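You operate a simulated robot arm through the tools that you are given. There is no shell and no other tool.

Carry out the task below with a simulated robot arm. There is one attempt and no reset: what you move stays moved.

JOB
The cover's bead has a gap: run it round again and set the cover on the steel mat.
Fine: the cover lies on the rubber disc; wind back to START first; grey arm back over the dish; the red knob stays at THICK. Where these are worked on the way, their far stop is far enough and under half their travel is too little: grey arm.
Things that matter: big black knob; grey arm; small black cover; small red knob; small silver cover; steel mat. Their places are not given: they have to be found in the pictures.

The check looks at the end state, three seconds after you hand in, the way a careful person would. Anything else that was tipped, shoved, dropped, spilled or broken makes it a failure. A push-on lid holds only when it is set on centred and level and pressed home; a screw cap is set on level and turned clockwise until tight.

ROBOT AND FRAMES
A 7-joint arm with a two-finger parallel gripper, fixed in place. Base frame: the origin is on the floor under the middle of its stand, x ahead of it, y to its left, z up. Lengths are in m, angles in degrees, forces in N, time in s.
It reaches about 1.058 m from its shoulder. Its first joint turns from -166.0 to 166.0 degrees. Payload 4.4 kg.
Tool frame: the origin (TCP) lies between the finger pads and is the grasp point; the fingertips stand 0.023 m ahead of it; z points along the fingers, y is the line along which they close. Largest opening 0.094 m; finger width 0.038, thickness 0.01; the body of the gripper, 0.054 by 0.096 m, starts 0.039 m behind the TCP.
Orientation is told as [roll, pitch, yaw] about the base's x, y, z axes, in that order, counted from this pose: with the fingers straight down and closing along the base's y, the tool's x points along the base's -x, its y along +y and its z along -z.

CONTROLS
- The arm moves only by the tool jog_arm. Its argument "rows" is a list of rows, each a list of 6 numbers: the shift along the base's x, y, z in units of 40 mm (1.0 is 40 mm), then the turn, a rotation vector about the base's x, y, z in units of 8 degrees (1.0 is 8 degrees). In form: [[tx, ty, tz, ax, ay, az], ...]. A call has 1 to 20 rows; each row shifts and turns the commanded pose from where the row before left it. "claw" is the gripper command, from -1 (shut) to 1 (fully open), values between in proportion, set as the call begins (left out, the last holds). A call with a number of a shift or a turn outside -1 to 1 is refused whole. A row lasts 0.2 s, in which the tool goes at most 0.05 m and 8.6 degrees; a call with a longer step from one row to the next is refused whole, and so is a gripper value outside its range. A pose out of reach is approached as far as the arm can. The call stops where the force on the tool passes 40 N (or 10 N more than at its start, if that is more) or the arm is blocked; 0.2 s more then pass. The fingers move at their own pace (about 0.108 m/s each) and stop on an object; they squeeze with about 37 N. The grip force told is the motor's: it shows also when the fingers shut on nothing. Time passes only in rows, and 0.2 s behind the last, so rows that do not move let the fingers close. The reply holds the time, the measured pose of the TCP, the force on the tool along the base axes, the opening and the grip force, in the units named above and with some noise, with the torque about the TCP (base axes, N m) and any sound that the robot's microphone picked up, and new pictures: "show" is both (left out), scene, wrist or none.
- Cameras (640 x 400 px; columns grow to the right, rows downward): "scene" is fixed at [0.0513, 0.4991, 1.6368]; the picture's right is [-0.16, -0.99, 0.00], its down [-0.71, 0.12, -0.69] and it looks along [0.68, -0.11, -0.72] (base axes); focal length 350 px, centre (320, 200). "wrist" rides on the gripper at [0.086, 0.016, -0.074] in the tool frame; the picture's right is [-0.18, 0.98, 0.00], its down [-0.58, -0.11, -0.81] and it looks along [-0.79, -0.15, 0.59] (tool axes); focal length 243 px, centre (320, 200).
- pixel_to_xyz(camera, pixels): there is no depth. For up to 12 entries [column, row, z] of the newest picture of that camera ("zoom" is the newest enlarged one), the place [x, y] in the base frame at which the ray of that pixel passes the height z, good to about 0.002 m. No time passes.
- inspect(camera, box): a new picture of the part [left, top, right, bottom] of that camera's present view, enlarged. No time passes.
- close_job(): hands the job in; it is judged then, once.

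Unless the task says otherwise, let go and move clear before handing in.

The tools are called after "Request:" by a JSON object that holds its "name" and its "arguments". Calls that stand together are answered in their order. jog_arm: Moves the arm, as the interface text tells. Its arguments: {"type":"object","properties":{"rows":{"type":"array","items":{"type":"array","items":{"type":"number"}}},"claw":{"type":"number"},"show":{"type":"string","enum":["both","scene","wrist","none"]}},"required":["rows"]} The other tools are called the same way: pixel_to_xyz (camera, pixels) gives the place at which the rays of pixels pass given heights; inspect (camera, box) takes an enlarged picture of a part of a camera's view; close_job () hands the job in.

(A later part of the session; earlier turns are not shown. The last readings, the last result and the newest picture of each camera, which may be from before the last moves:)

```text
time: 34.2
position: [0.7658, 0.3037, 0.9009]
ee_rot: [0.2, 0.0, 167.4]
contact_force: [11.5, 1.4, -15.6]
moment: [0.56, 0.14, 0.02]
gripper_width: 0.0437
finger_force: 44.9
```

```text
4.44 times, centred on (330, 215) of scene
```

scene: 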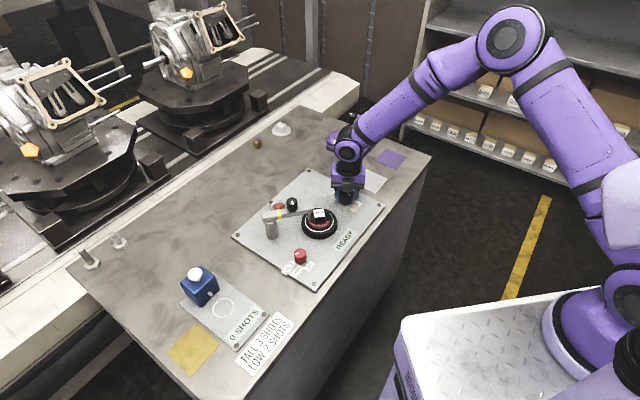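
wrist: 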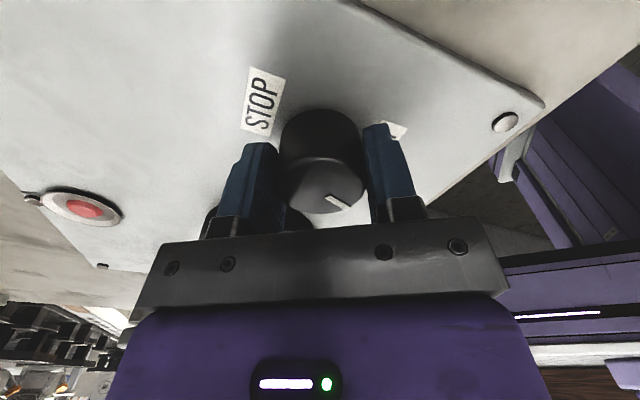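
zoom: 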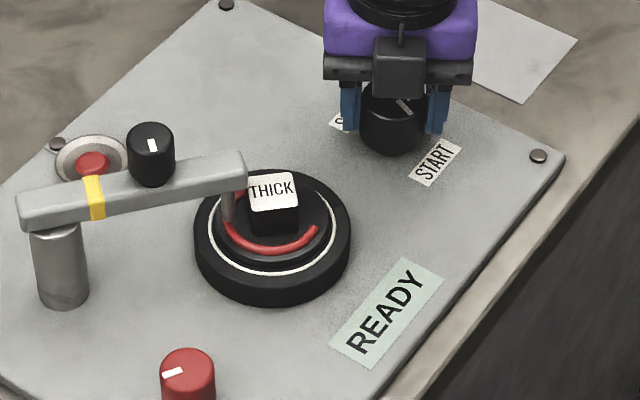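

The cover is turning under the nozzle and forces are moderate. I'll relax slightly in +x and −z and continue clockwise.

Request:
{"name": "jog_arm", "arguments": {"rows": [[0.025, 0, -0.02, 0, 0, -0.5], [0, 0, 0, 0, 0, -0.8], [0, 0, 0, 0, 0, -0.8], [0, 0, 0, 0, 0, -0.8], [0, 0, 0, 0, 0, -0.8]], "show": "scene"}}

Request:
{"name": "inspect", "arguments": {"camera": "scene", "box": [270, 170, 390, 260]}}

```text
time: 35.4
position: [0.7645, 0.3029, 0.9001]
ee_rot: [0.0, 0.0, 137.8]
contact_force: [0.4, -20.3, -8.4]
moment: [0.51, -0.66, 0.06]
gripper_width: 0.0437
finger_force: 45.1
```

scene: 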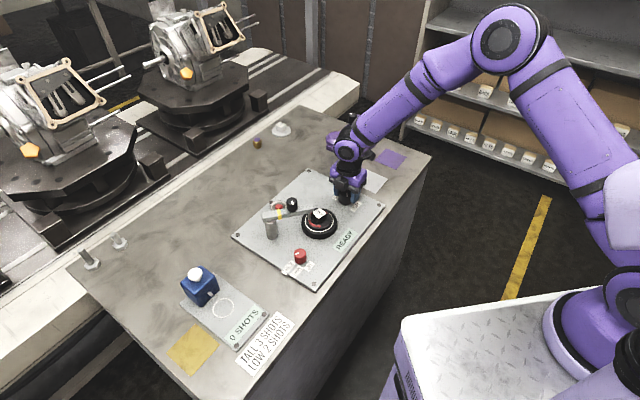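

```text
4.44 times, centred on (330, 215) of scene
```

zoom: 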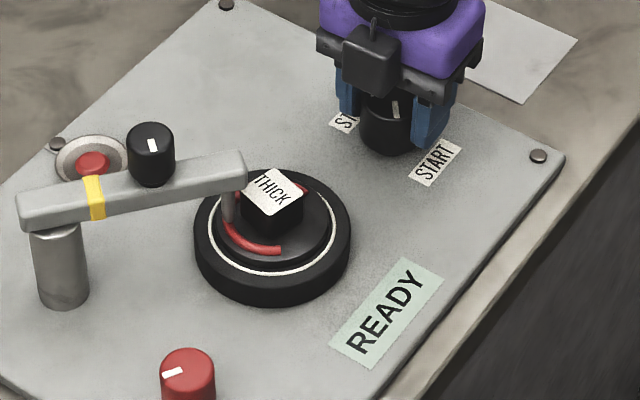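

The turn is at 138° with about 20 N in −y, so I'll shift 1.5 mm that way and keep turning.

Request:
{"name": "jog_arm", "arguments": {"rows": [[0, -0.04, 0, 0, 0, 0], [0, 0, 0, 0, 0, -0.8], [0, 0, 0, 0, 0, -0.8], [0, 0, 0, 0, 0, -0.8], [0, 0, 0, 0, 0, -0.8]], "show": "scene"}}

Request:
{"name": "inspect", "arguments": {"camera": "scene", "box": [270, 170, 390, 260]}}

```text
time: 36.6
position: [0.7636, 0.3032, 0.901]
ee_rot: [0.0, 0.1, 112.3]
contact_force: [-8.6, -15.4, -3.1]
moment: [0.47, -0.41, 0.04]
gripper_width: 0.0434
finger_force: 44.9
```

scene: 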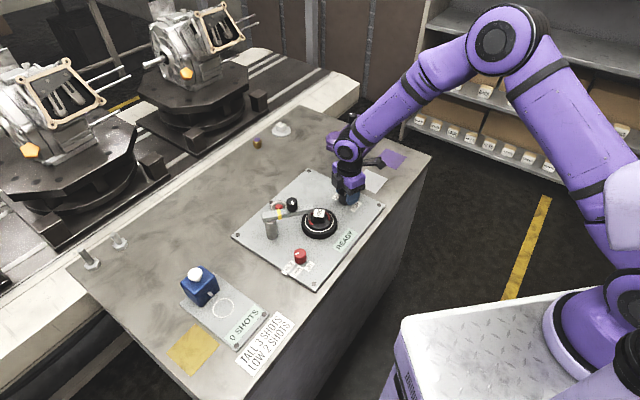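

```text
4.44 times, centred on (330, 215) of scene
```

zoom: 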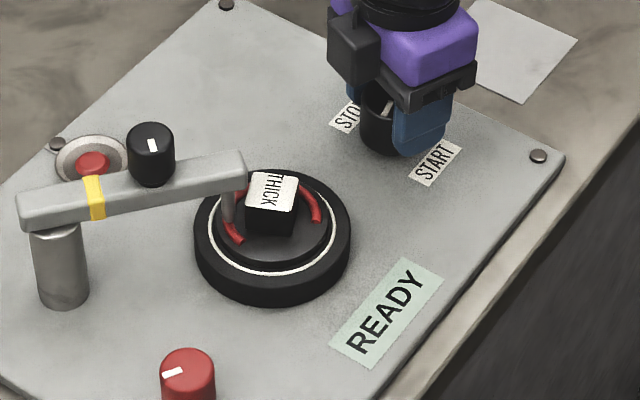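

The gap is at the front now and about to pass under the nozzle. I'll relax by about a millimetre and continue clockwise.

Request:
{"name": "jog_arm", "arguments": {"rows": [[-0.02, -0.025, 0, 0, 0, 0], [0, 0, 0, 0, 0, -0.8], [0, 0, 0, 0, 0, -0.8], [0, 0, 0, 0, 0, -0.8], [0, 0, 0, 0, 0, -0.8]], "show": "scene"}}

Request:
{"name": "inspect", "arguments": {"camera": "scene", "box": [270, 170, 390, 260]}}

```text
time: 37.8
position: [0.763, 0.302, 0.8991]
ee_rot: [0.0, 0.0, 86.7]
contact_force: [-11.9, -6.1, -5.3]
moment: [0.8, -0.37, 0.05]
gripper_width: 0.0436
finger_force: 44.8
```

scene: 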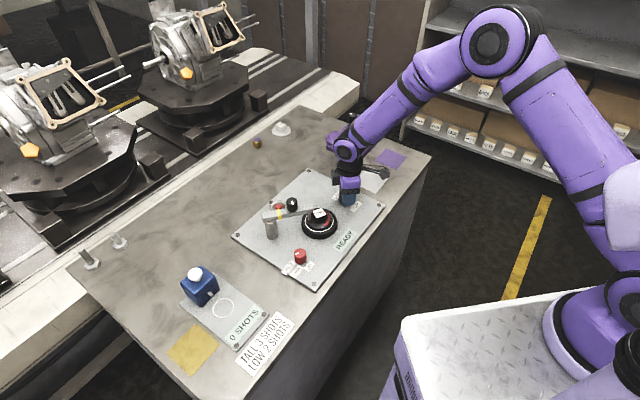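

```text
4.44 times, centred on (330, 215) of scene
```

zoom: 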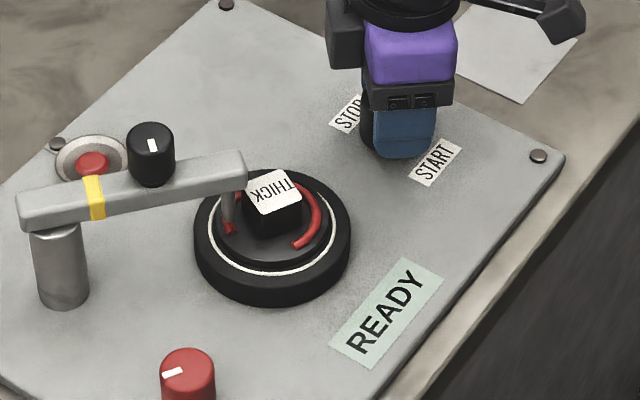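

The remaining gap at the front is just reaching the nozzle at (232,225). I'll go on clockwise.

Request:
{"name": "jog_arm", "arguments": {"rows": [[-0.025, -0.01, 0, 0, 0, 0], [0, 0, 0, 0, 0, -0.8], [0, 0, 0, 0, 0, -0.8], [0, 0, 0, 0, 0, -0.8], [0, 0, 0, 0, 0, -0.8]], "show": "scene"}}

Request:
{"name": "inspect", "arguments": {"camera": "scene", "box": [270, 170, 390, 260]}}

```text
time: 39.0
position: [0.7612, 0.3014, 0.9006]
ee_rot: [0.0, 0.0, 61.1]
contact_force: [-8.6, 1.8, 3.1]
moment: [-0.22, -0.21, -0.01]
gripper_width: 0.0433
finger_force: 44.5
```

scene: 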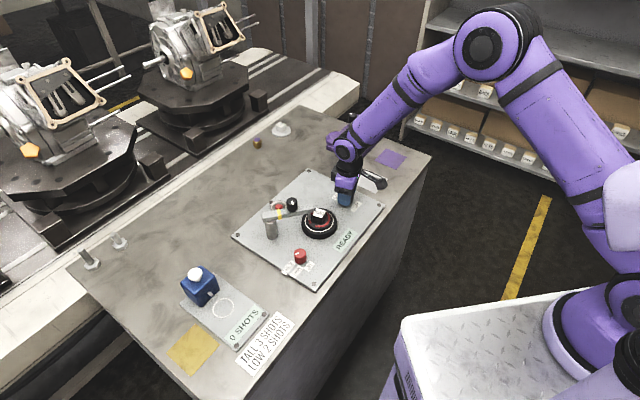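

```text
4.44 times, centred on (330, 215) of scene
```

zoom: 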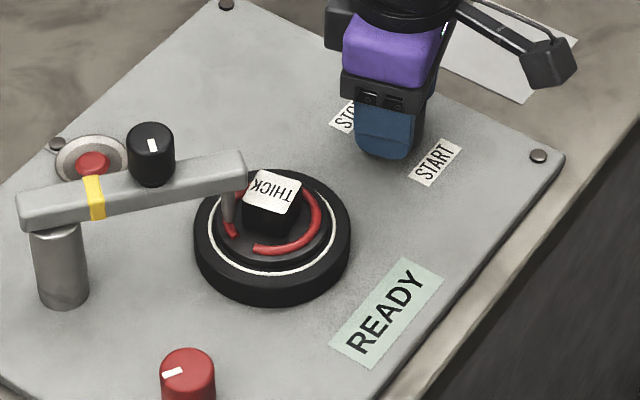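

The gap in front has shrunk to the part between (237,234) and (258,248), so bead is being laid. I'll keep turning towards STOP.

Request:
{"name": "jog_arm", "arguments": {"rows": [[-0.015, 0, 0, 0, 0, 0], [0, 0, 0, 0, 0, -0.8], [0, 0, 0, 0, 0, -0.8], [0, 0, 0, 0, 0, -0.8], [0, 0, 0, 0, 0, -0.8]], "show": "scene"}}

Request:
{"name": "inspect", "arguments": {"camera": "scene", "box": [270, 170, 390, 260]}}

```text
time: 40.2
position: [0.7615, 0.3032, 0.8999]
ee_rot: [-0.1, -0.1, 35.5]
contact_force: [-7.8, 17.0, 1.0]
moment: [-0.22, -0.59, 0.04]
gripper_width: 0.0435
finger_force: 44.9
```

scene: 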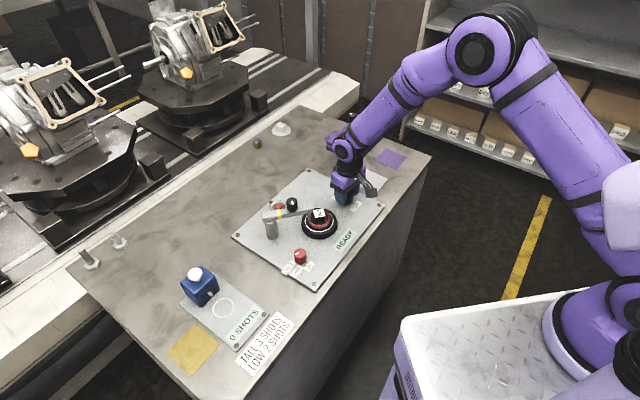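

```text
4.44 times, centred on (330, 215) of scene
```

zoom: 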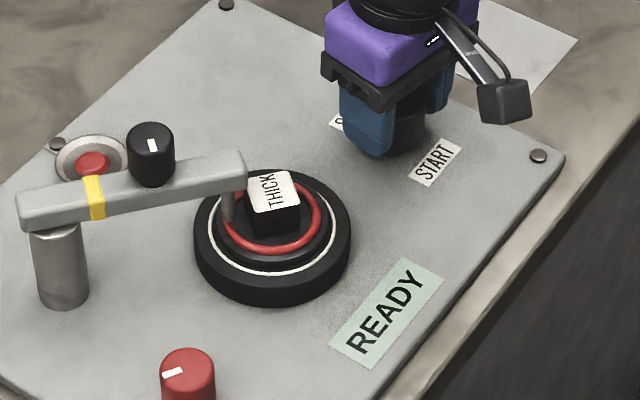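

The visible bead is now closed at the front. There are 17 N in +y, so I'll shift about 1.5 mm and continue to the STOP stop.

Request:
{"name": "jog_arm", "arguments": {"rows": [[-0.01, 0.04, 0, 0, 0, 0], [0, 0, 0, 0, 0, -0.8], [0, 0, 0, 0, 0, -0.8], [0, 0, 0, 0, 0, -0.8], [0, 0, 0, 0, 0, -0.8]], "show": "scene"}}

Request:
{"name": "inspect", "arguments": {"camera": "scene", "box": [270, 170, 390, 260]}}

```text
time: 41.4
position: [0.762, 0.3038, 0.9002]
ee_rot: [0.0, -0.1, 9.9]
contact_force: [-11.5, 11.7, 11.0]
moment: [0.31, 0.37, 0.04]
gripper_width: 0.0434
finger_force: 45.1
```

scene: 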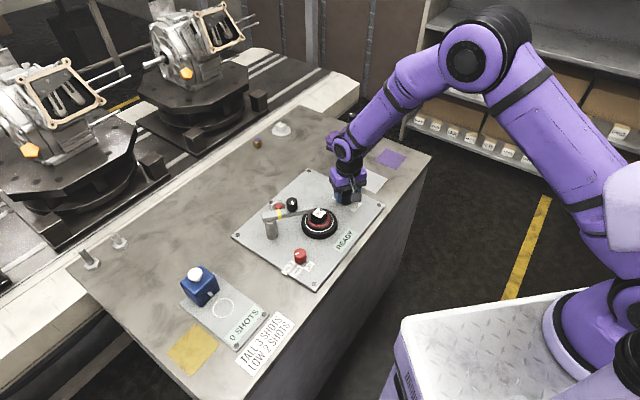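

```text
4.44 times, centred on (330, 215) of scene
```

zoom: 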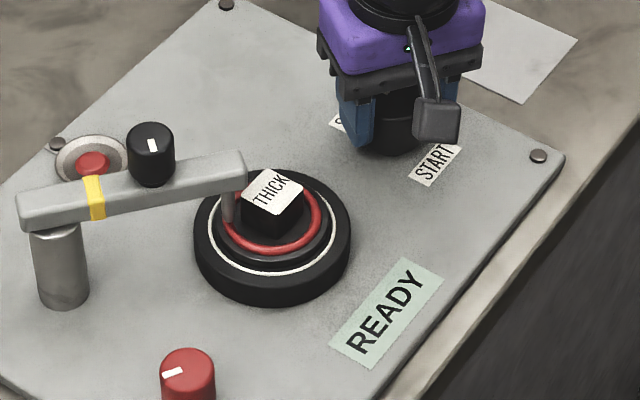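

The knob has turned 180° and the cover is almost back to its first orientation. I'll finish the turn in small steps until the STOP stop shows in the torque.

Request:
{"name": "jog_arm", "arguments": {"rows": [[-0.015, 0.02, 0.01, 0, 0, 0], [0, 0, 0, 0, 0, -0.5], [0, 0, 0, 0, 0, -0.5], [0, 0, 0, 0, 0, -0.4]], "show": "both"}}

Request:
{"name": "inspect", "arguments": {"camera": "scene", "box": [270, 170, 390, 260]}}

Request:
{"name": "inspect", "arguments": {"camera": "wrist", "box": [220, 20, 420, 220]}}

```text
time: 42.4
position: [0.7621, 0.3049, 0.9007]
ee_rot: [0.0, 0.0, -1.3]
contact_force: [-10.7, 5.2, 2.6]
moment: [0.55, 0.17, 0.57]
gripper_width: 0.0434
finger_force: 44.4
```

scene: 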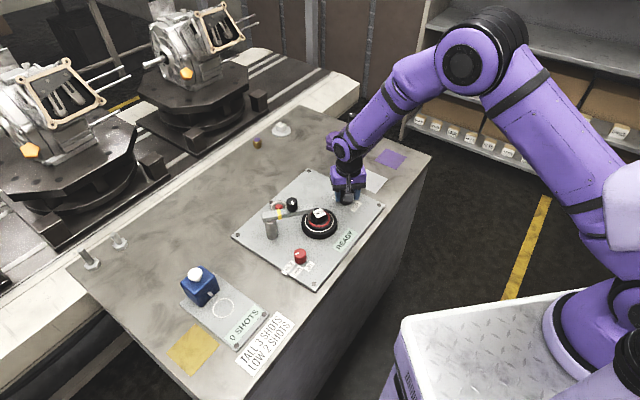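
wrist: 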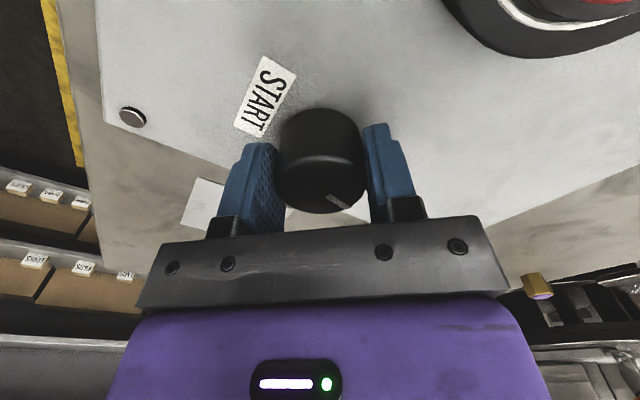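

```text
4.44 times, centred on (330, 215) of scene
```

zoom: 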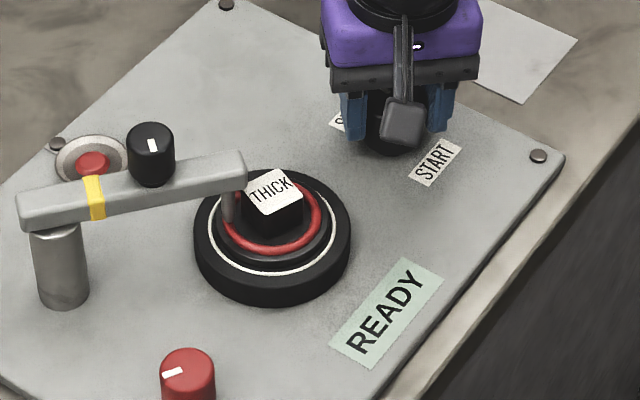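

```text
2.00 times, centred on (320, 120) of wrist
```

zoom: 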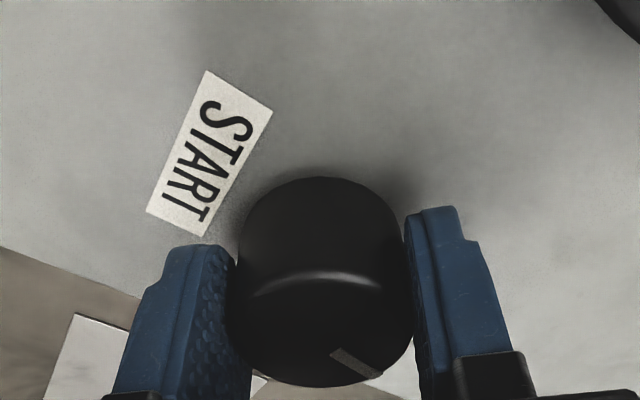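

The torque about z has risen to +0.57, so the STOP stop is there. One more small nudge to be sure it's fully home.

Request:
{"name": "jog_arm", "arguments": {"rows": [[0, 0, 0, 0, 0, -0.35], [0, 0, 0, 0, 0, 0]], "show": "none"}}

Request:
{"name": "jog_arm", "arguments": {"rows": [[0, 0, 0, 0, 0, 0], [0, 0, 0, 0, 0, 0], [0, 0, 0, 0, 0, 0]], "claw": 0.6, "show": "wrist"}}

```text
time: 43.0
position: [0.763, 0.3045, 0.9002]
ee_rot: [0.0, 0.0, -4.0]
contact_force: [-3.2, 8.1, -6.5]
moment: [0.52, -0.24, 0.55]
gripper_width: 0.0434
finger_force: 45.1
```

```text
time: 43.8
position: [0.7623, 0.3044, 0.9009]
ee_rot: [0.0, 0.0, -4.0]
contact_force: [0.4, 1.2, -0.1]
moment: [0.0, 0.03, -0.02]
gripper_width: 0.0747
finger_force: 0.0
```

wrist: 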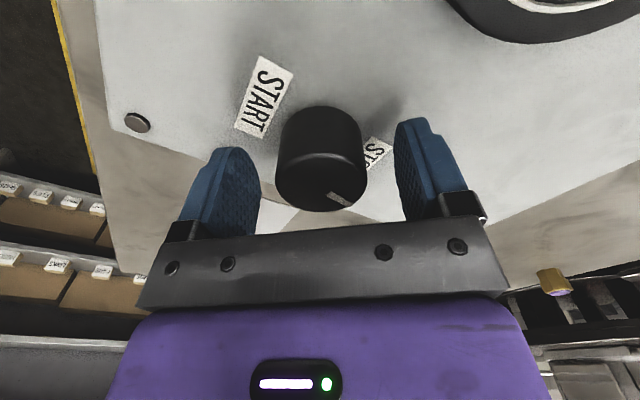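

The knob is at STOP and released. I'll lift straight up and look at the bead and the arm from above.

Request:
{"name": "jog_arm", "arguments": {"rows": [[0, 0, 0.6, 0, 0, 0], [0, 0, 1, 0, 0, 0], [0, 0, 1, 0, 0, 0], [0, 0, 1, 0, 0, 0], [0, 0, 1, 0, 0, 0]], "show": "both"}}

Request:
{"name": "inspect", "arguments": {"camera": "scene", "box": [250, 170, 370, 260]}}

```text
time: 45.0
position: [0.7607, 0.3043, 1.0836]
ee_rot: [-0.1, 0.1, -4.0]
contact_force: [1.5, 0.3, -0.9]
moment: [0.0, 0.02, 0.03]
gripper_width: 0.0755
finger_force: 0.1
```

scene: 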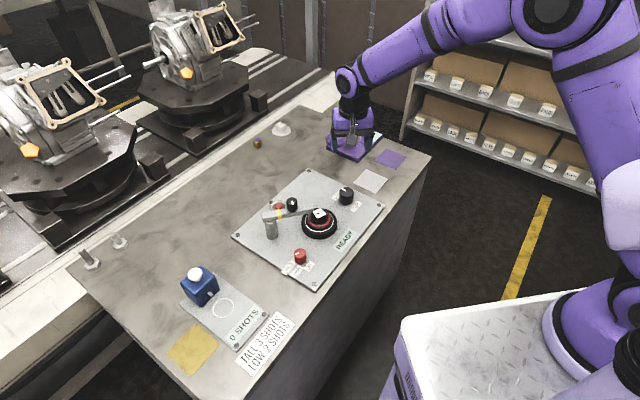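
wrist: 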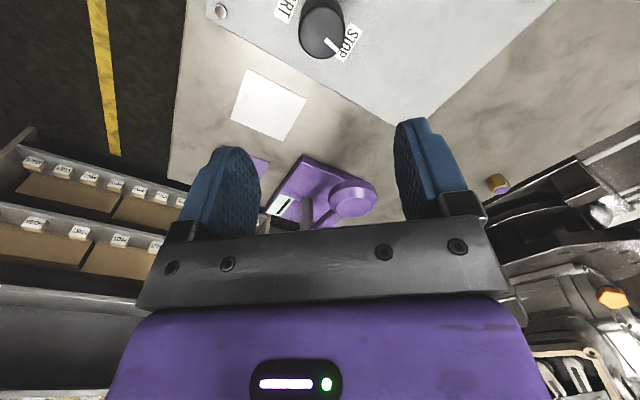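

```text
4.44 times, centred on (310, 215) of scene
```

zoom: 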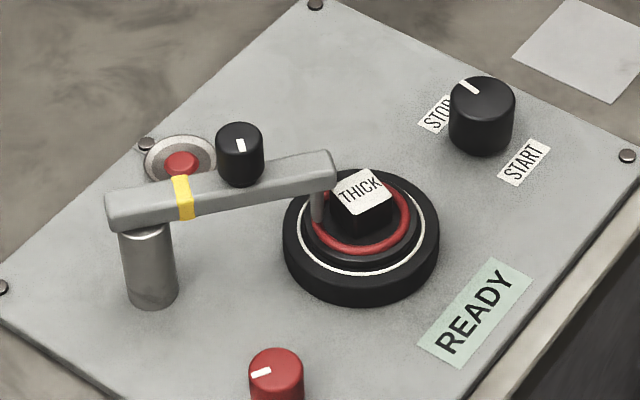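

The bead looks closed all round, the knob is at STOP and the arm still over the cover. Next I'll go above the grey arm's knob near (0.677, 0.461) at yaw 107° for the return swing.

Request:
{"name": "jog_arm", "arguments": {"rows": [[-0.1507, 0.2788, 0, 0, 0, 0.992], [-0.1507, 0.2788, 0, 0, 0, 0.992], [-0.1507, 0.2788, 0, 0, 0, 0.992], [-0.1507, 0.2788, 0, 0, 0, 0.992], [-0.1507, 0.2788, 0, 0, 0, 0.992], [-0.1507, 0.2788, 0, 0, 0, 0.992], [-0.1507, 0.2788, 0, 0, 0, 0.992], [-0.1507, 0.2788, 0, 0, 0, 0.992], [-0.1507, 0.2788, 0, 0, 0, 0.992], [-0.1507, 0.2788, 0, 0, 0, 0.992], [-0.1507, 0.2788, 0, 0, 0, 0.992], [-0.1507, 0.2788, 0, 0, 0, 0.992], [-0.1507, 0.2788, 0, 0, 0, 0.992], [-0.1507, 0.2788, 0, 0, 0, 0.992]], "show": "both"}}

Request:
{"name": "inspect", "arguments": {"camera": "wrist", "box": [200, 0, 440, 150]}}

```text
time: 48.0
position: [0.6775, 0.4608, 1.0851]
ee_rot: [-0.1, 0.0, 107.2]
contact_force: [0.7, 0.3, 0.5]
moment: [0.04, 0.0, 0.0]
gripper_width: 0.0752
finger_force: 0.0
```

scene: 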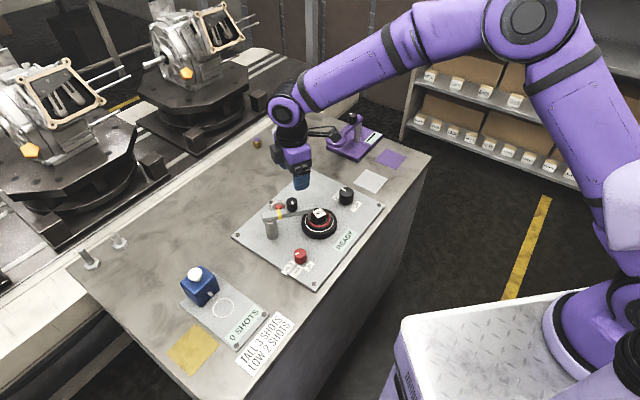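
wrist: 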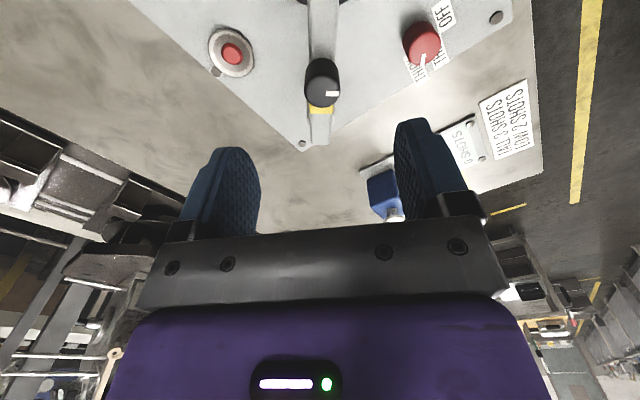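

```text
2.67 times, centred on (320, 75) of wrist
```

zoom: 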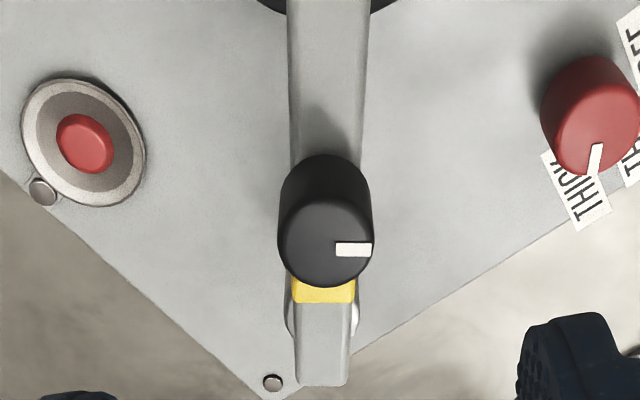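

The grey arm is aligned with the gripper, its knob top at wrist (322.5, 91). I'll check the location before descending.

Request:
{"name": "pixel_to_xyz", "arguments": {"camera": "wrist", "pixels": [[322.5, 91, 0.985], [321, 109, 0.953], [320, 140, 0.953]]}}

```text
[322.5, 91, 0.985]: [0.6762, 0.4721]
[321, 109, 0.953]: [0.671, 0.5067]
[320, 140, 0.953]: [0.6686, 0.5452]
```

From this view the arm knob is at (0.676, 0.472) and the arm points at −84°, which puts the pivot at about (0.669, 0.534) with a 63 mm radius. I'll correct position and yaw, then descend to straddle it.

Request:
{"name": "jog_arm", "arguments": {"rows": [[-0.025, 0.275, 0, 0, 0, -0.7], [0, 0, 0, 0, 0, -0.7], [0, 0, -0.7, 0, 0, 0], [0, 0, -0.7, 0, 0, 0], [0, 0, -0.7, 0, 0, 0], [0, 0, -0.7, 0, 0, 0]], "claw": 0.6, "show": "both"}}

Request:
{"name": "inspect", "arguments": {"camera": "wrist", "box": [200, 0, 440, 240]}}

Request:
{"name": "inspect", "arguments": {"camera": "scene", "box": [240, 160, 360, 250]}}

```text
time: 49.4
position: [0.6771, 0.4718, 0.9742]
ee_rot: [-0.1, 0.0, 95.9]
contact_force: [0.3, -0.9, -0.3]
moment: [0.01, 0.0, -0.02]
gripper_width: 0.0753
finger_force: 0.0
```

scene: 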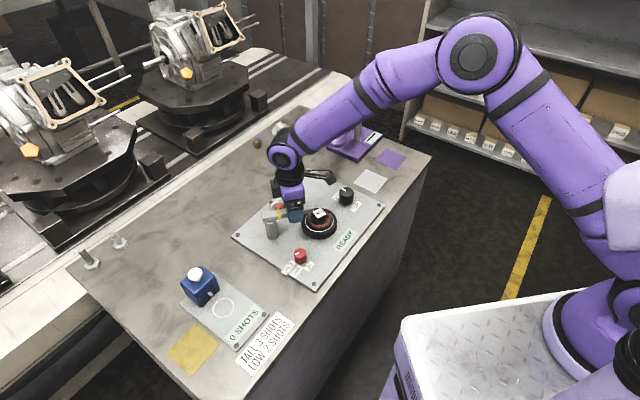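
wrist: 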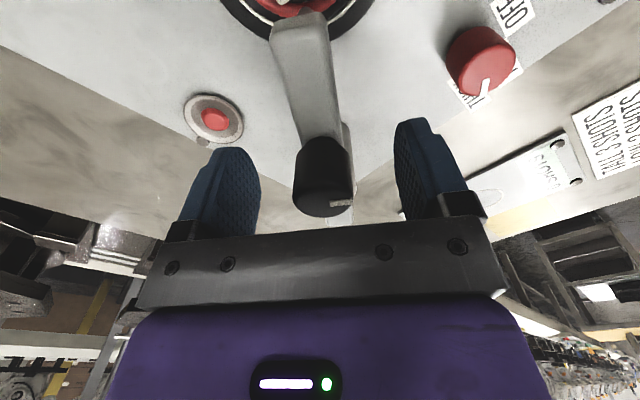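

```text
1.67 times, centred on (320, 120) of wrist
```

zoom: 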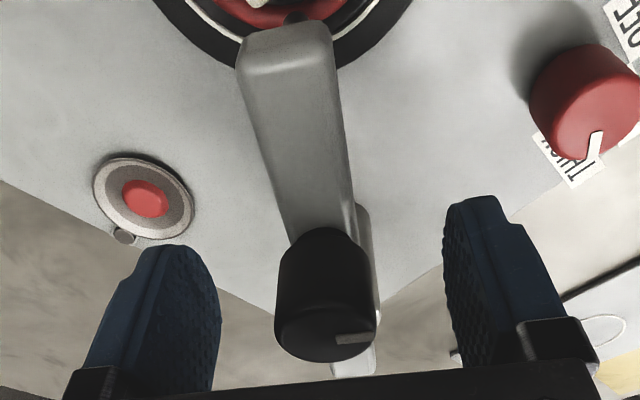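

```text
4.44 times, centred on (300, 205) of scene
```

zoom: 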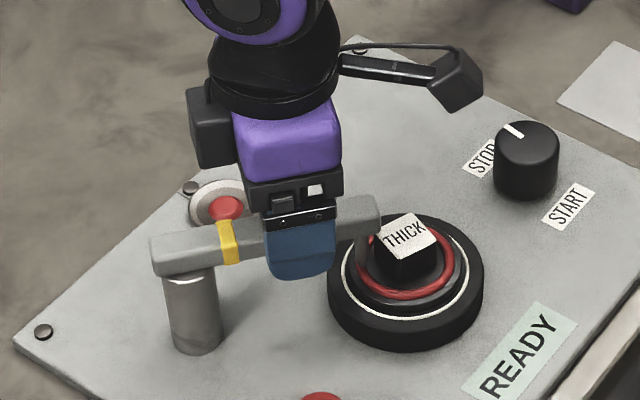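

The arm knob is centred between the fingers. I'll narrow to 38 mm and swing the arm counter-clockwise back towards the dish.

Request:
{"name": "jog_arm", "arguments": {"rows": [[0, 0, 0, 0, 0, 0], [0, 0, 0, 0, 0, 0]], "claw": -0.2, "show": "none"}}

Request:
{"name": "jog_arm", "arguments": {"rows": [[0.16, 0.0275, 0, 0, 0, 0.75], [0.1575, 0.0425, 0, 0, 0, 0.75], [0.1525, 0.06, 0, 0, 0, 0.75], [0.145, 0.075, 0, 0, 0, 0.75]], "show": "both"}}

Request:
{"name": "inspect", "arguments": {"camera": "scene", "box": [240, 160, 360, 250]}}

```text
time: 50.0
position: [0.6752, 0.4719, 0.9732]
ee_rot: [0.0, -0.1, 95.9]
contact_force: [0.0, 0.3, -0.3]
moment: [-0.01, -0.02, 0.01]
gripper_width: 0.0374
finger_force: 0.0
```

```text
time: 51.0
position: [0.7007, 0.4805, 0.9737]
ee_rot: [0.0, -0.1, 120.0]
contact_force: [-0.6, -1.1, -0.4]
moment: [-0.03, 0.01, -0.04]
gripper_width: 0.0378
finger_force: 0.2
```

scene: 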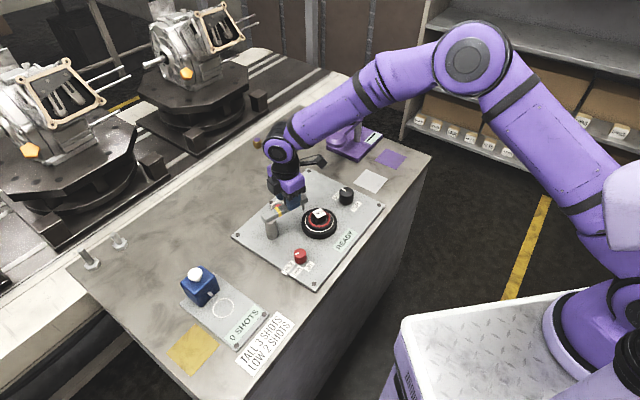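
wrist: 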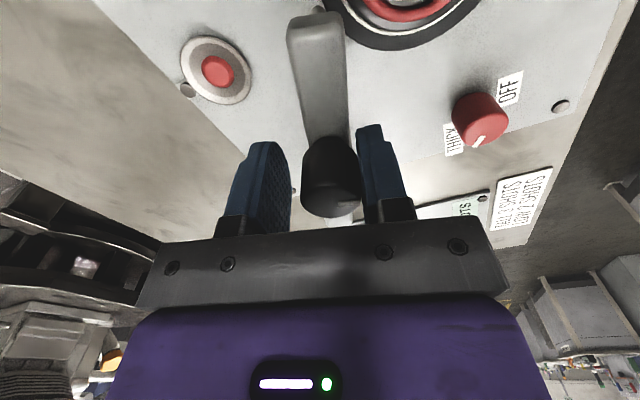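

```text
4.44 times, centred on (300, 205) of scene
```

zoom: 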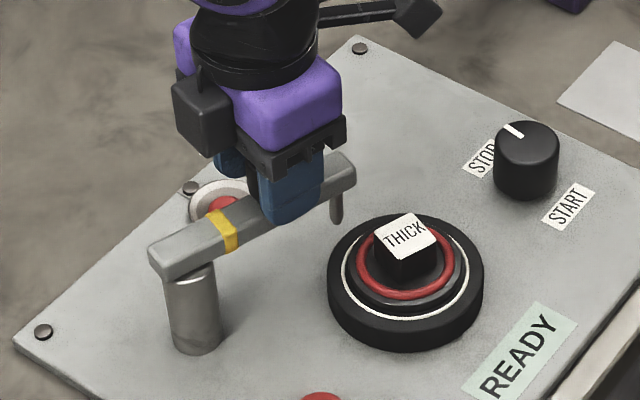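

The arm has left the disc with negligible force and the bead on the cover looks complete. I'll continue the return swing.

Request:
{"name": "jog_arm", "arguments": {"rows": [[0.135, 0.09, 0, 0, 0, 0.75], [0.1275, 0.1025, 0, 0, 0, 0.75], [0.115, 0.1175, 0, 0, 0, 0.75], [0.1, 0.1275, 0, 0, 0, 0.75], [0.09, 0.1375, 0, 0, 0, 0.75]], "show": "both"}}

Request:
{"name": "inspect", "arguments": {"camera": "scene", "box": [240, 160, 360, 250]}}

```text
time: 52.2
position: [0.7239, 0.5042, 0.9725]
ee_rot: [-0.1, -0.1, 149.9]
contact_force: [-0.5, -0.1, 0.6]
moment: [0.01, 0.0, 0.01]
gripper_width: 0.0377
finger_force: 0.4
```

scene: 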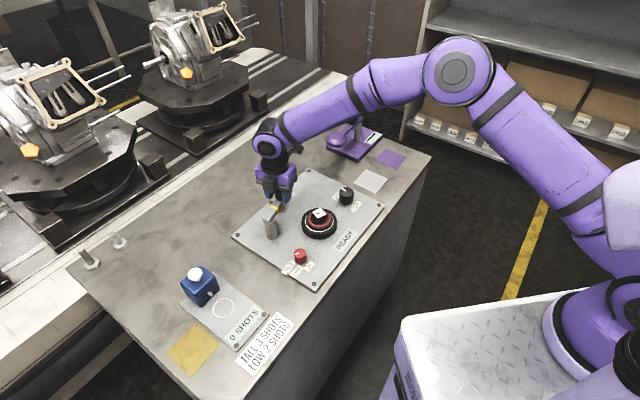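
wrist: 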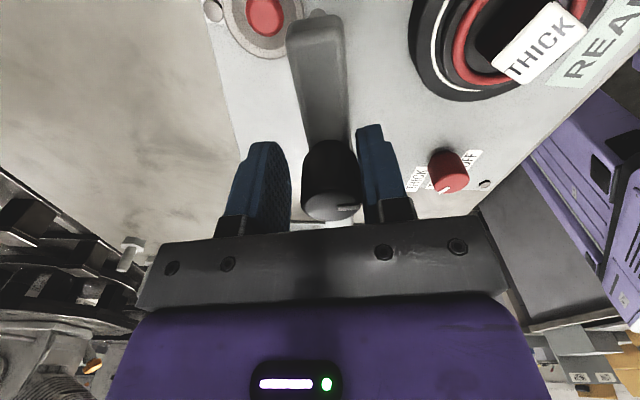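

```text
4.44 times, centred on (300, 205) of scene
```

zoom: 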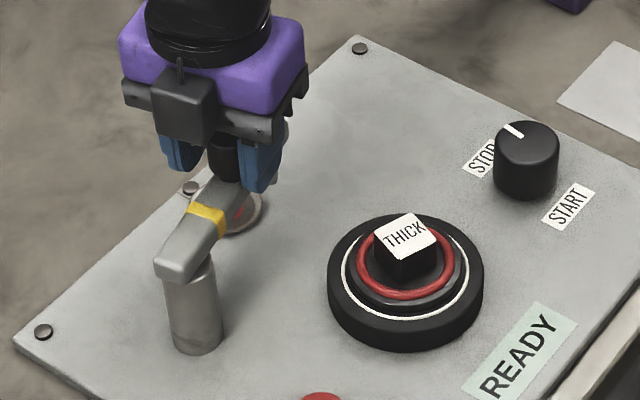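

The arm tip is close to the dish again. I'll continue in steps until I feel its end stop.

Request:
{"name": "jog_arm", "arguments": {"rows": [[0.0725, 0.145, 0, 0, 0, 0.75], [0.0575, 0.1525, 0, 0, 0, 0.75], [0.04, 0.16, 0, 0, 0, 0.75]], "show": "both"}}

Request:
{"name": "inspect", "arguments": {"camera": "wrist", "box": [200, 0, 440, 240]}}

Request:
{"name": "inspect", "arguments": {"camera": "scene", "box": [240, 160, 360, 250]}}

```text
time: 53.0
position: [0.7302, 0.5208, 0.9745]
ee_rot: [0.0, -0.1, 168.1]
contact_force: [0.4, -0.7, -0.3]
moment: [-0.02, -0.01, 0.02]
gripper_width: 0.0379
finger_force: 0.9
```

scene: 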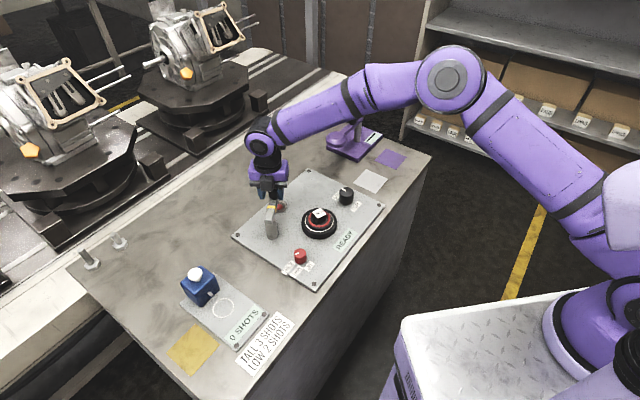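
wrist: 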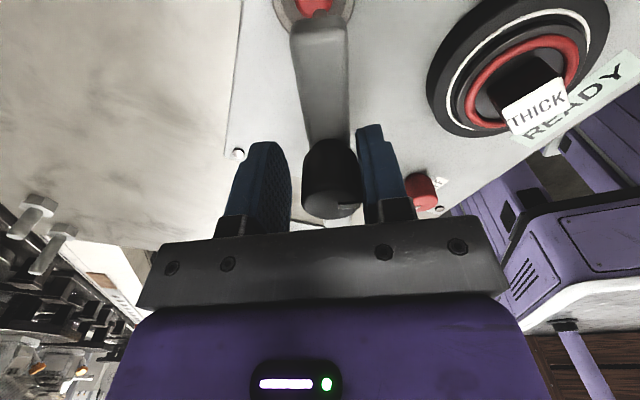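

```text
1.67 times, centred on (320, 120) of wrist
```

zoom: 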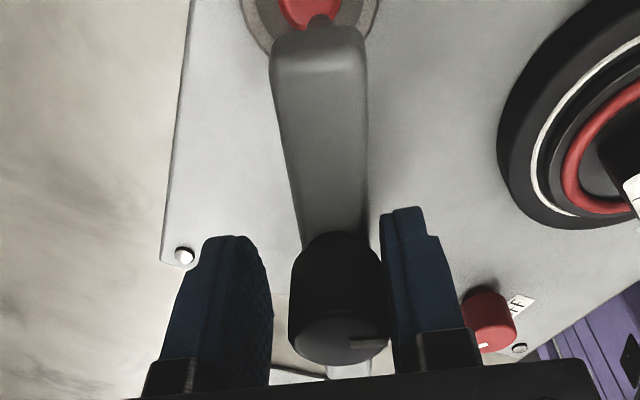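

```text
4.44 times, centred on (300, 205) of scene
```

zoom: 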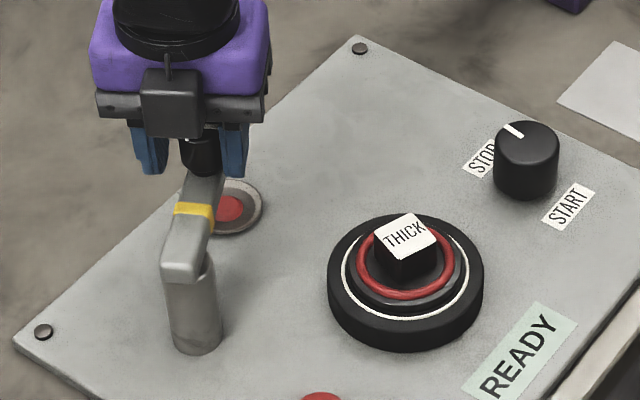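

The nozzle is nearly over the dish centre. I'll push gently in half steps until the stop is felt.

Request:
{"name": "jog_arm", "arguments": {"rows": [[0.015, 0.08, 0, 0, 0, 0.375], [0.01, 0.08, 0, 0, 0, 0.2]], "show": "both"}}

Request:
{"name": "inspect", "arguments": {"camera": "wrist", "box": [200, 0, 440, 240]}}

Request:
{"name": "inspect", "arguments": {"camera": "scene", "box": [240, 160, 360, 250]}}

```text
time: 53.6
position: [0.7312, 0.5263, 0.9707]
ee_rot: [0.2, 0.0, 172.6]
contact_force: [-6.4, -12.5, 0.9]
moment: [0.08, 0.02, -0.06]
gripper_width: 0.0434
finger_force: 6.8
```

scene: 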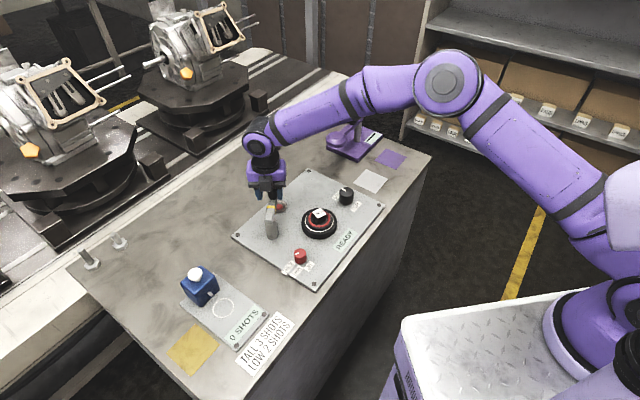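
wrist: 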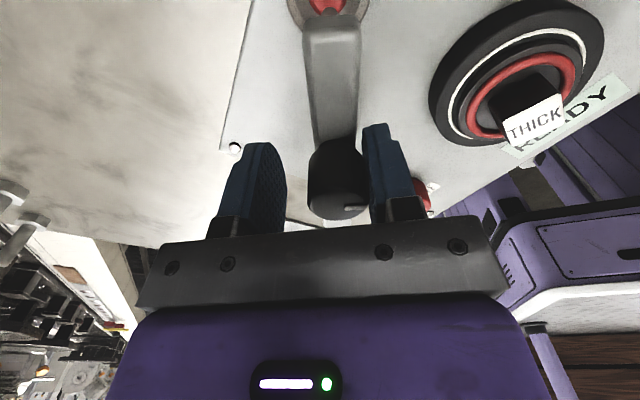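

```text
1.67 times, centred on (320, 120) of wrist
```

zoom: 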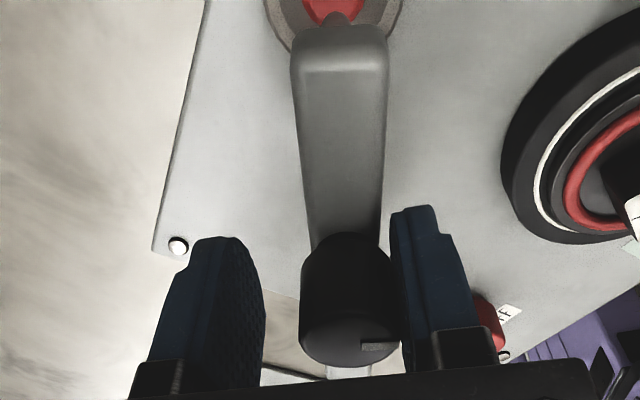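

```text
4.44 times, centred on (300, 205) of scene
```

zoom: 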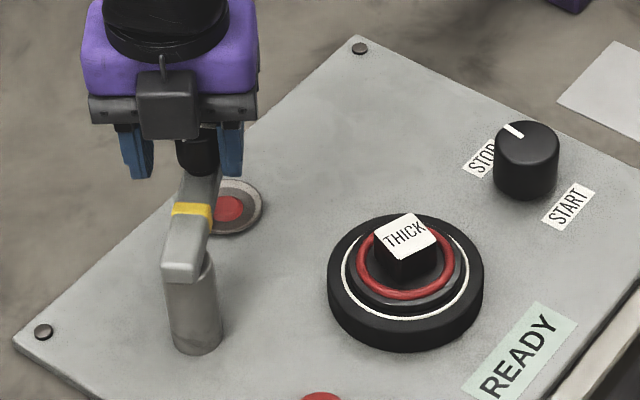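

The stop is felt (12.5 N, finger pushed out), so the arm is back over the dish. I'll back off 4 mm, open and lift away.

Request:
{"name": "jog_arm", "arguments": {"rows": [[-0.01, -0.11, 0, 0, 0, 0], [0, 0, 0, 0, 0, 0]], "claw": 0.3, "show": "none"}}

Request:
{"name": "jog_arm", "arguments": {"rows": [[0, 0, 0.7, 0, 0, 0], [0, 0, 1, 0, 0, 0], [0, 0, 1, 0, 0, 0]], "show": "both"}}

Request:
{"name": "inspect", "arguments": {"camera": "scene", "box": [250, 165, 350, 245]}}

Request:
{"name": "inspect", "arguments": {"camera": "wrist", "box": [360, 0, 560, 100]}}

```text
time: 54.2
position: [0.7309, 0.5244, 0.9727]
ee_rot: [0.0, 0.0, 172.5]
contact_force: [0.3, -0.3, 0.8]
moment: [0.01, 0.01, 0.02]
gripper_width: 0.061
finger_force: 0.1
```

```text
time: 55.0
position: [0.7315, 0.5247, 1.0819]
ee_rot: [0.0, 0.0, 172.5]
contact_force: [0.8, 0.2, -0.6]
moment: [-0.05, 0.04, 0.02]
gripper_width: 0.0612
finger_force: 0.1
```

scene: 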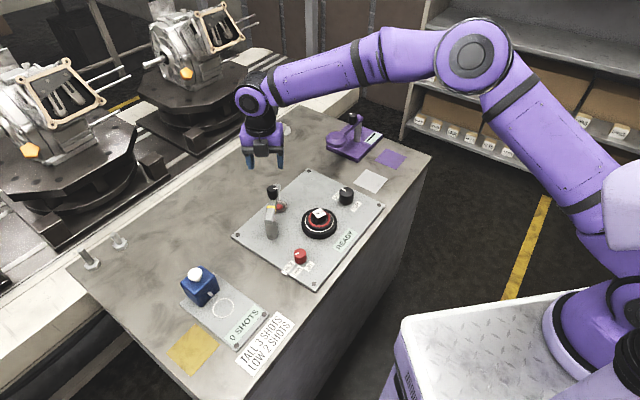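
wrist: 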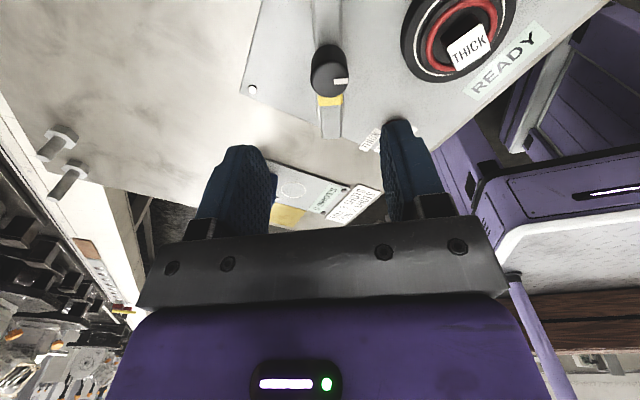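

```text
5.00 times, centred on (300, 205) of scene
```

zoom: 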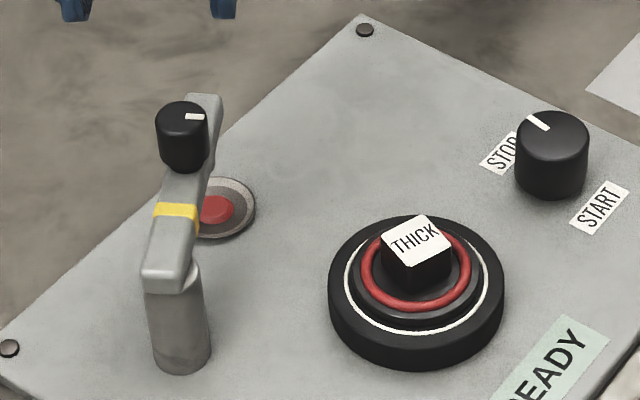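

```text
3.20 times, centred on (460, 50) of wrist
```

zoom: 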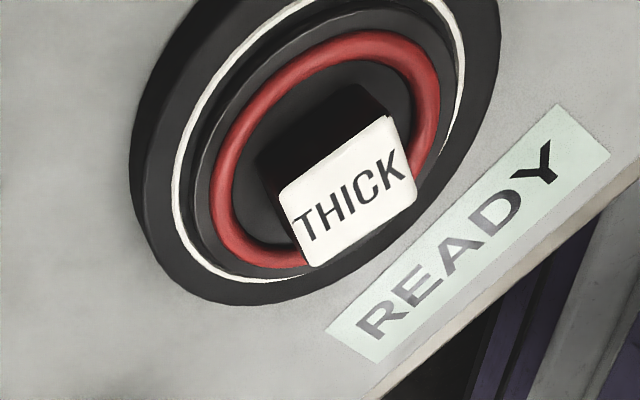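

The bead is closed all round from both views, the arm rests over the dish, and the knob is at STOP. Now I need exact heights for the cover's grip, so I'll triangulate its white top.

Request:
{"name": "pixel_to_xyz", "arguments": {"camera": "zoom", "pixels": [[349, 192, 0.905], [349, 192, 0.91], [349, 192, 0.915], [349, 192, 0.92], [283, 192, 0.912], [385, 117, 0.912], [417, 193, 0.912], [312, 266, 0.912]]}}

Request:
{"name": "pixel_to_xyz", "arguments": {"camera": "scene", "pixels": [[319.2, 213, 0.905], [319.2, 213, 0.91], [319.2, 213, 0.915], [319.2, 213, 0.92]]}}

Request:
{"name": "inspect", "arguments": {"camera": "scene", "box": [295, 195, 343, 240]}}

```text
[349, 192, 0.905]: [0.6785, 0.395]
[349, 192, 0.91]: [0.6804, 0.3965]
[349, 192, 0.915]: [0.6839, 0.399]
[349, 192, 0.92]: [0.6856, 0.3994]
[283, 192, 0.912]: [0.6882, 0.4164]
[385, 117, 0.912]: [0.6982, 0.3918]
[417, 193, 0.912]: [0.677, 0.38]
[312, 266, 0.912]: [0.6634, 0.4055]
```

```text
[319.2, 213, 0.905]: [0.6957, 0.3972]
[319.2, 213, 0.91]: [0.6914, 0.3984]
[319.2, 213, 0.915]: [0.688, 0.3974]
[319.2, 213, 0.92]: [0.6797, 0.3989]
```

```text
8.89 times, centred on (319, 218) of scene
```

zoom: 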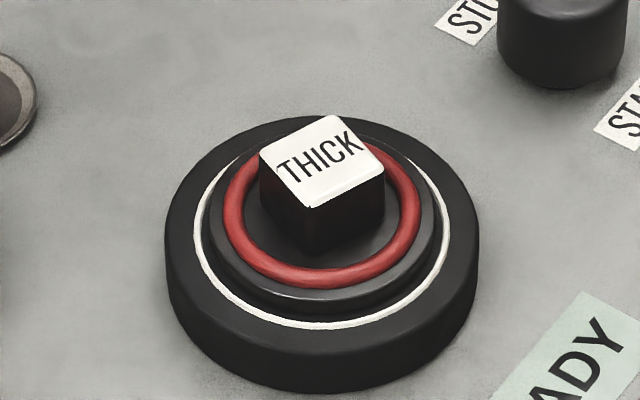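

The grip's top is at z≈0.917, centred near (0.6845, 0.3985), about 27 mm square with its sides turned by ~25°. I'll refine its corner positions and the cover/bead heights from this scene zoom.

Request:
{"name": "pixel_to_xyz", "arguments": {"camera": "zoom", "pixels": [[260, 152, 0.917], [333, 115, 0.917], [384, 165, 0.917], [310, 208, 0.917], [312, 255, 0.89], [312, 255, 0.895], [312, 255, 0.9], [226, 215, 0.898], [421, 205, 0.898], [325, 287, 0.898]]}}

```text
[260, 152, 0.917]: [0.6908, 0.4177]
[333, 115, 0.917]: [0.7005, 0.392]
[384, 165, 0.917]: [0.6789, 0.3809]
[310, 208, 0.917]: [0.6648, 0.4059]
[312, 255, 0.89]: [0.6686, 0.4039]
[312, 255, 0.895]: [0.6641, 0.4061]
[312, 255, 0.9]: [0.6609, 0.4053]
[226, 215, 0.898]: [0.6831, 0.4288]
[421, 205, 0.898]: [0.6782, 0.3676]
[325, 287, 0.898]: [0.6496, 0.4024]
```

The cube's centre is about (0.684, 0.399), faces turned about 25.5°, cover top z≈0.895, so the bead top is near 0.900 and I should grip only above it. I'll move over the grip at yaw 115.5°, and check where the purple press and mat are.

Request:
{"name": "jog_arm", "arguments": {"rows": [[-0.146, -0.39, 0, 0, 0, -0.89], [-0.146, -0.39, 0, 0, 0, -0.89], [-0.146, -0.39, 0, 0, 0, -0.89], [-0.146, -0.39, 0, 0, 0, -0.89], [-0.146, -0.39, 0, 0, 0, -0.89], [-0.146, -0.39, 0, 0, 0, -0.89], [-0.146, -0.39, 0, 0, 0, -0.89], [-0.146, -0.39, 0, 0, 0, -0.89]], "claw": 0.3, "show": "both"}}

Request:
{"name": "inspect", "arguments": {"camera": "wrist", "box": [200, 0, 440, 150]}}

Request:
{"name": "pixel_to_xyz", "arguments": {"camera": "scene", "pixels": [[326, 147, 0.86], [353, 160, 0.86], [382, 137, 0.86], [360, 127, 0.9], [337, 138, 0.92], [363, 168, 0.85], [389, 179, 0.85], [375, 194, 0.85], [353, 181, 0.85]]}}

```text
time: 56.8
position: [0.6843, 0.3996, 1.0801]
ee_rot: [0.0, 0.1, 115.4]
contact_force: [0.2, 0.0, -0.3]
moment: [-0.02, 0.01, 0.0]
gripper_width: 0.0608
finger_force: 0.1
```

scene: 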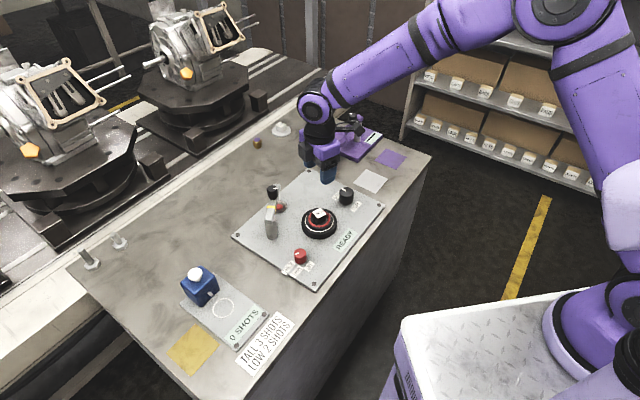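
wrist: 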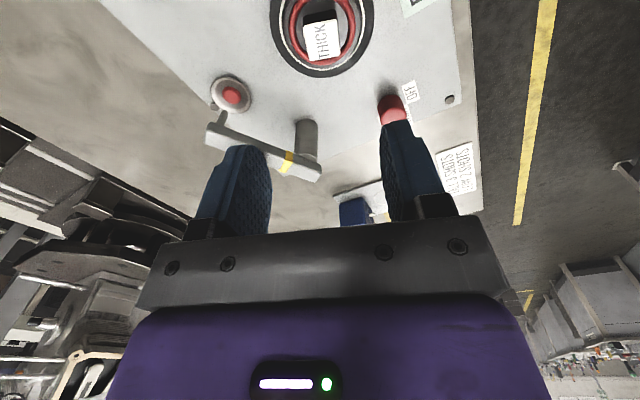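

```text
2.67 times, centred on (320, 75) of wrist
```

zoom: 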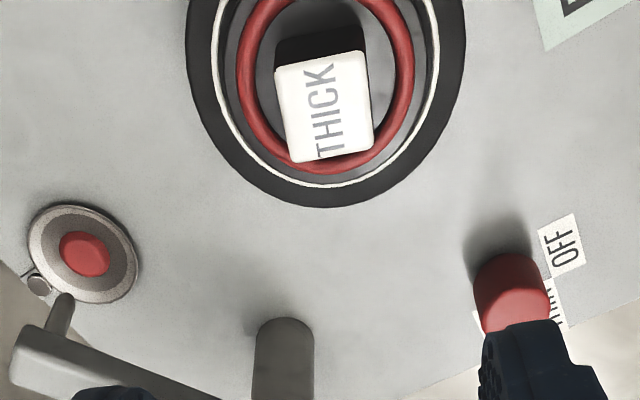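

```text
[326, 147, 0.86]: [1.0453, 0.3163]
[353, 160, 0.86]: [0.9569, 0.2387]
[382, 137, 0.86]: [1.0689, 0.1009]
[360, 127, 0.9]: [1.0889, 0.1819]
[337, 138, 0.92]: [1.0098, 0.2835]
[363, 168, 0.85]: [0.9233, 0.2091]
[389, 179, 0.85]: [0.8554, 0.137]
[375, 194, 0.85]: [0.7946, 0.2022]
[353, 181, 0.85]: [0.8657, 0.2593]
```

The THICK grip is in view at the top of the wrist picture. I'll compute its corners from this view to set the yaw and centre precisely.

Request:
{"name": "pixel_to_xyz", "arguments": {"camera": "zoom", "pixels": [[275, 68, 0.917], [360, 50, 0.917], [374, 150, 0.917], [290, 162, 0.917], [324, 107, 0.917]]}}

```text
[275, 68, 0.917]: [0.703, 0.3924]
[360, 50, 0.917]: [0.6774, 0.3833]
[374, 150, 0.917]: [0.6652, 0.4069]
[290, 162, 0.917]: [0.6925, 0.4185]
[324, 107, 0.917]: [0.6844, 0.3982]
```

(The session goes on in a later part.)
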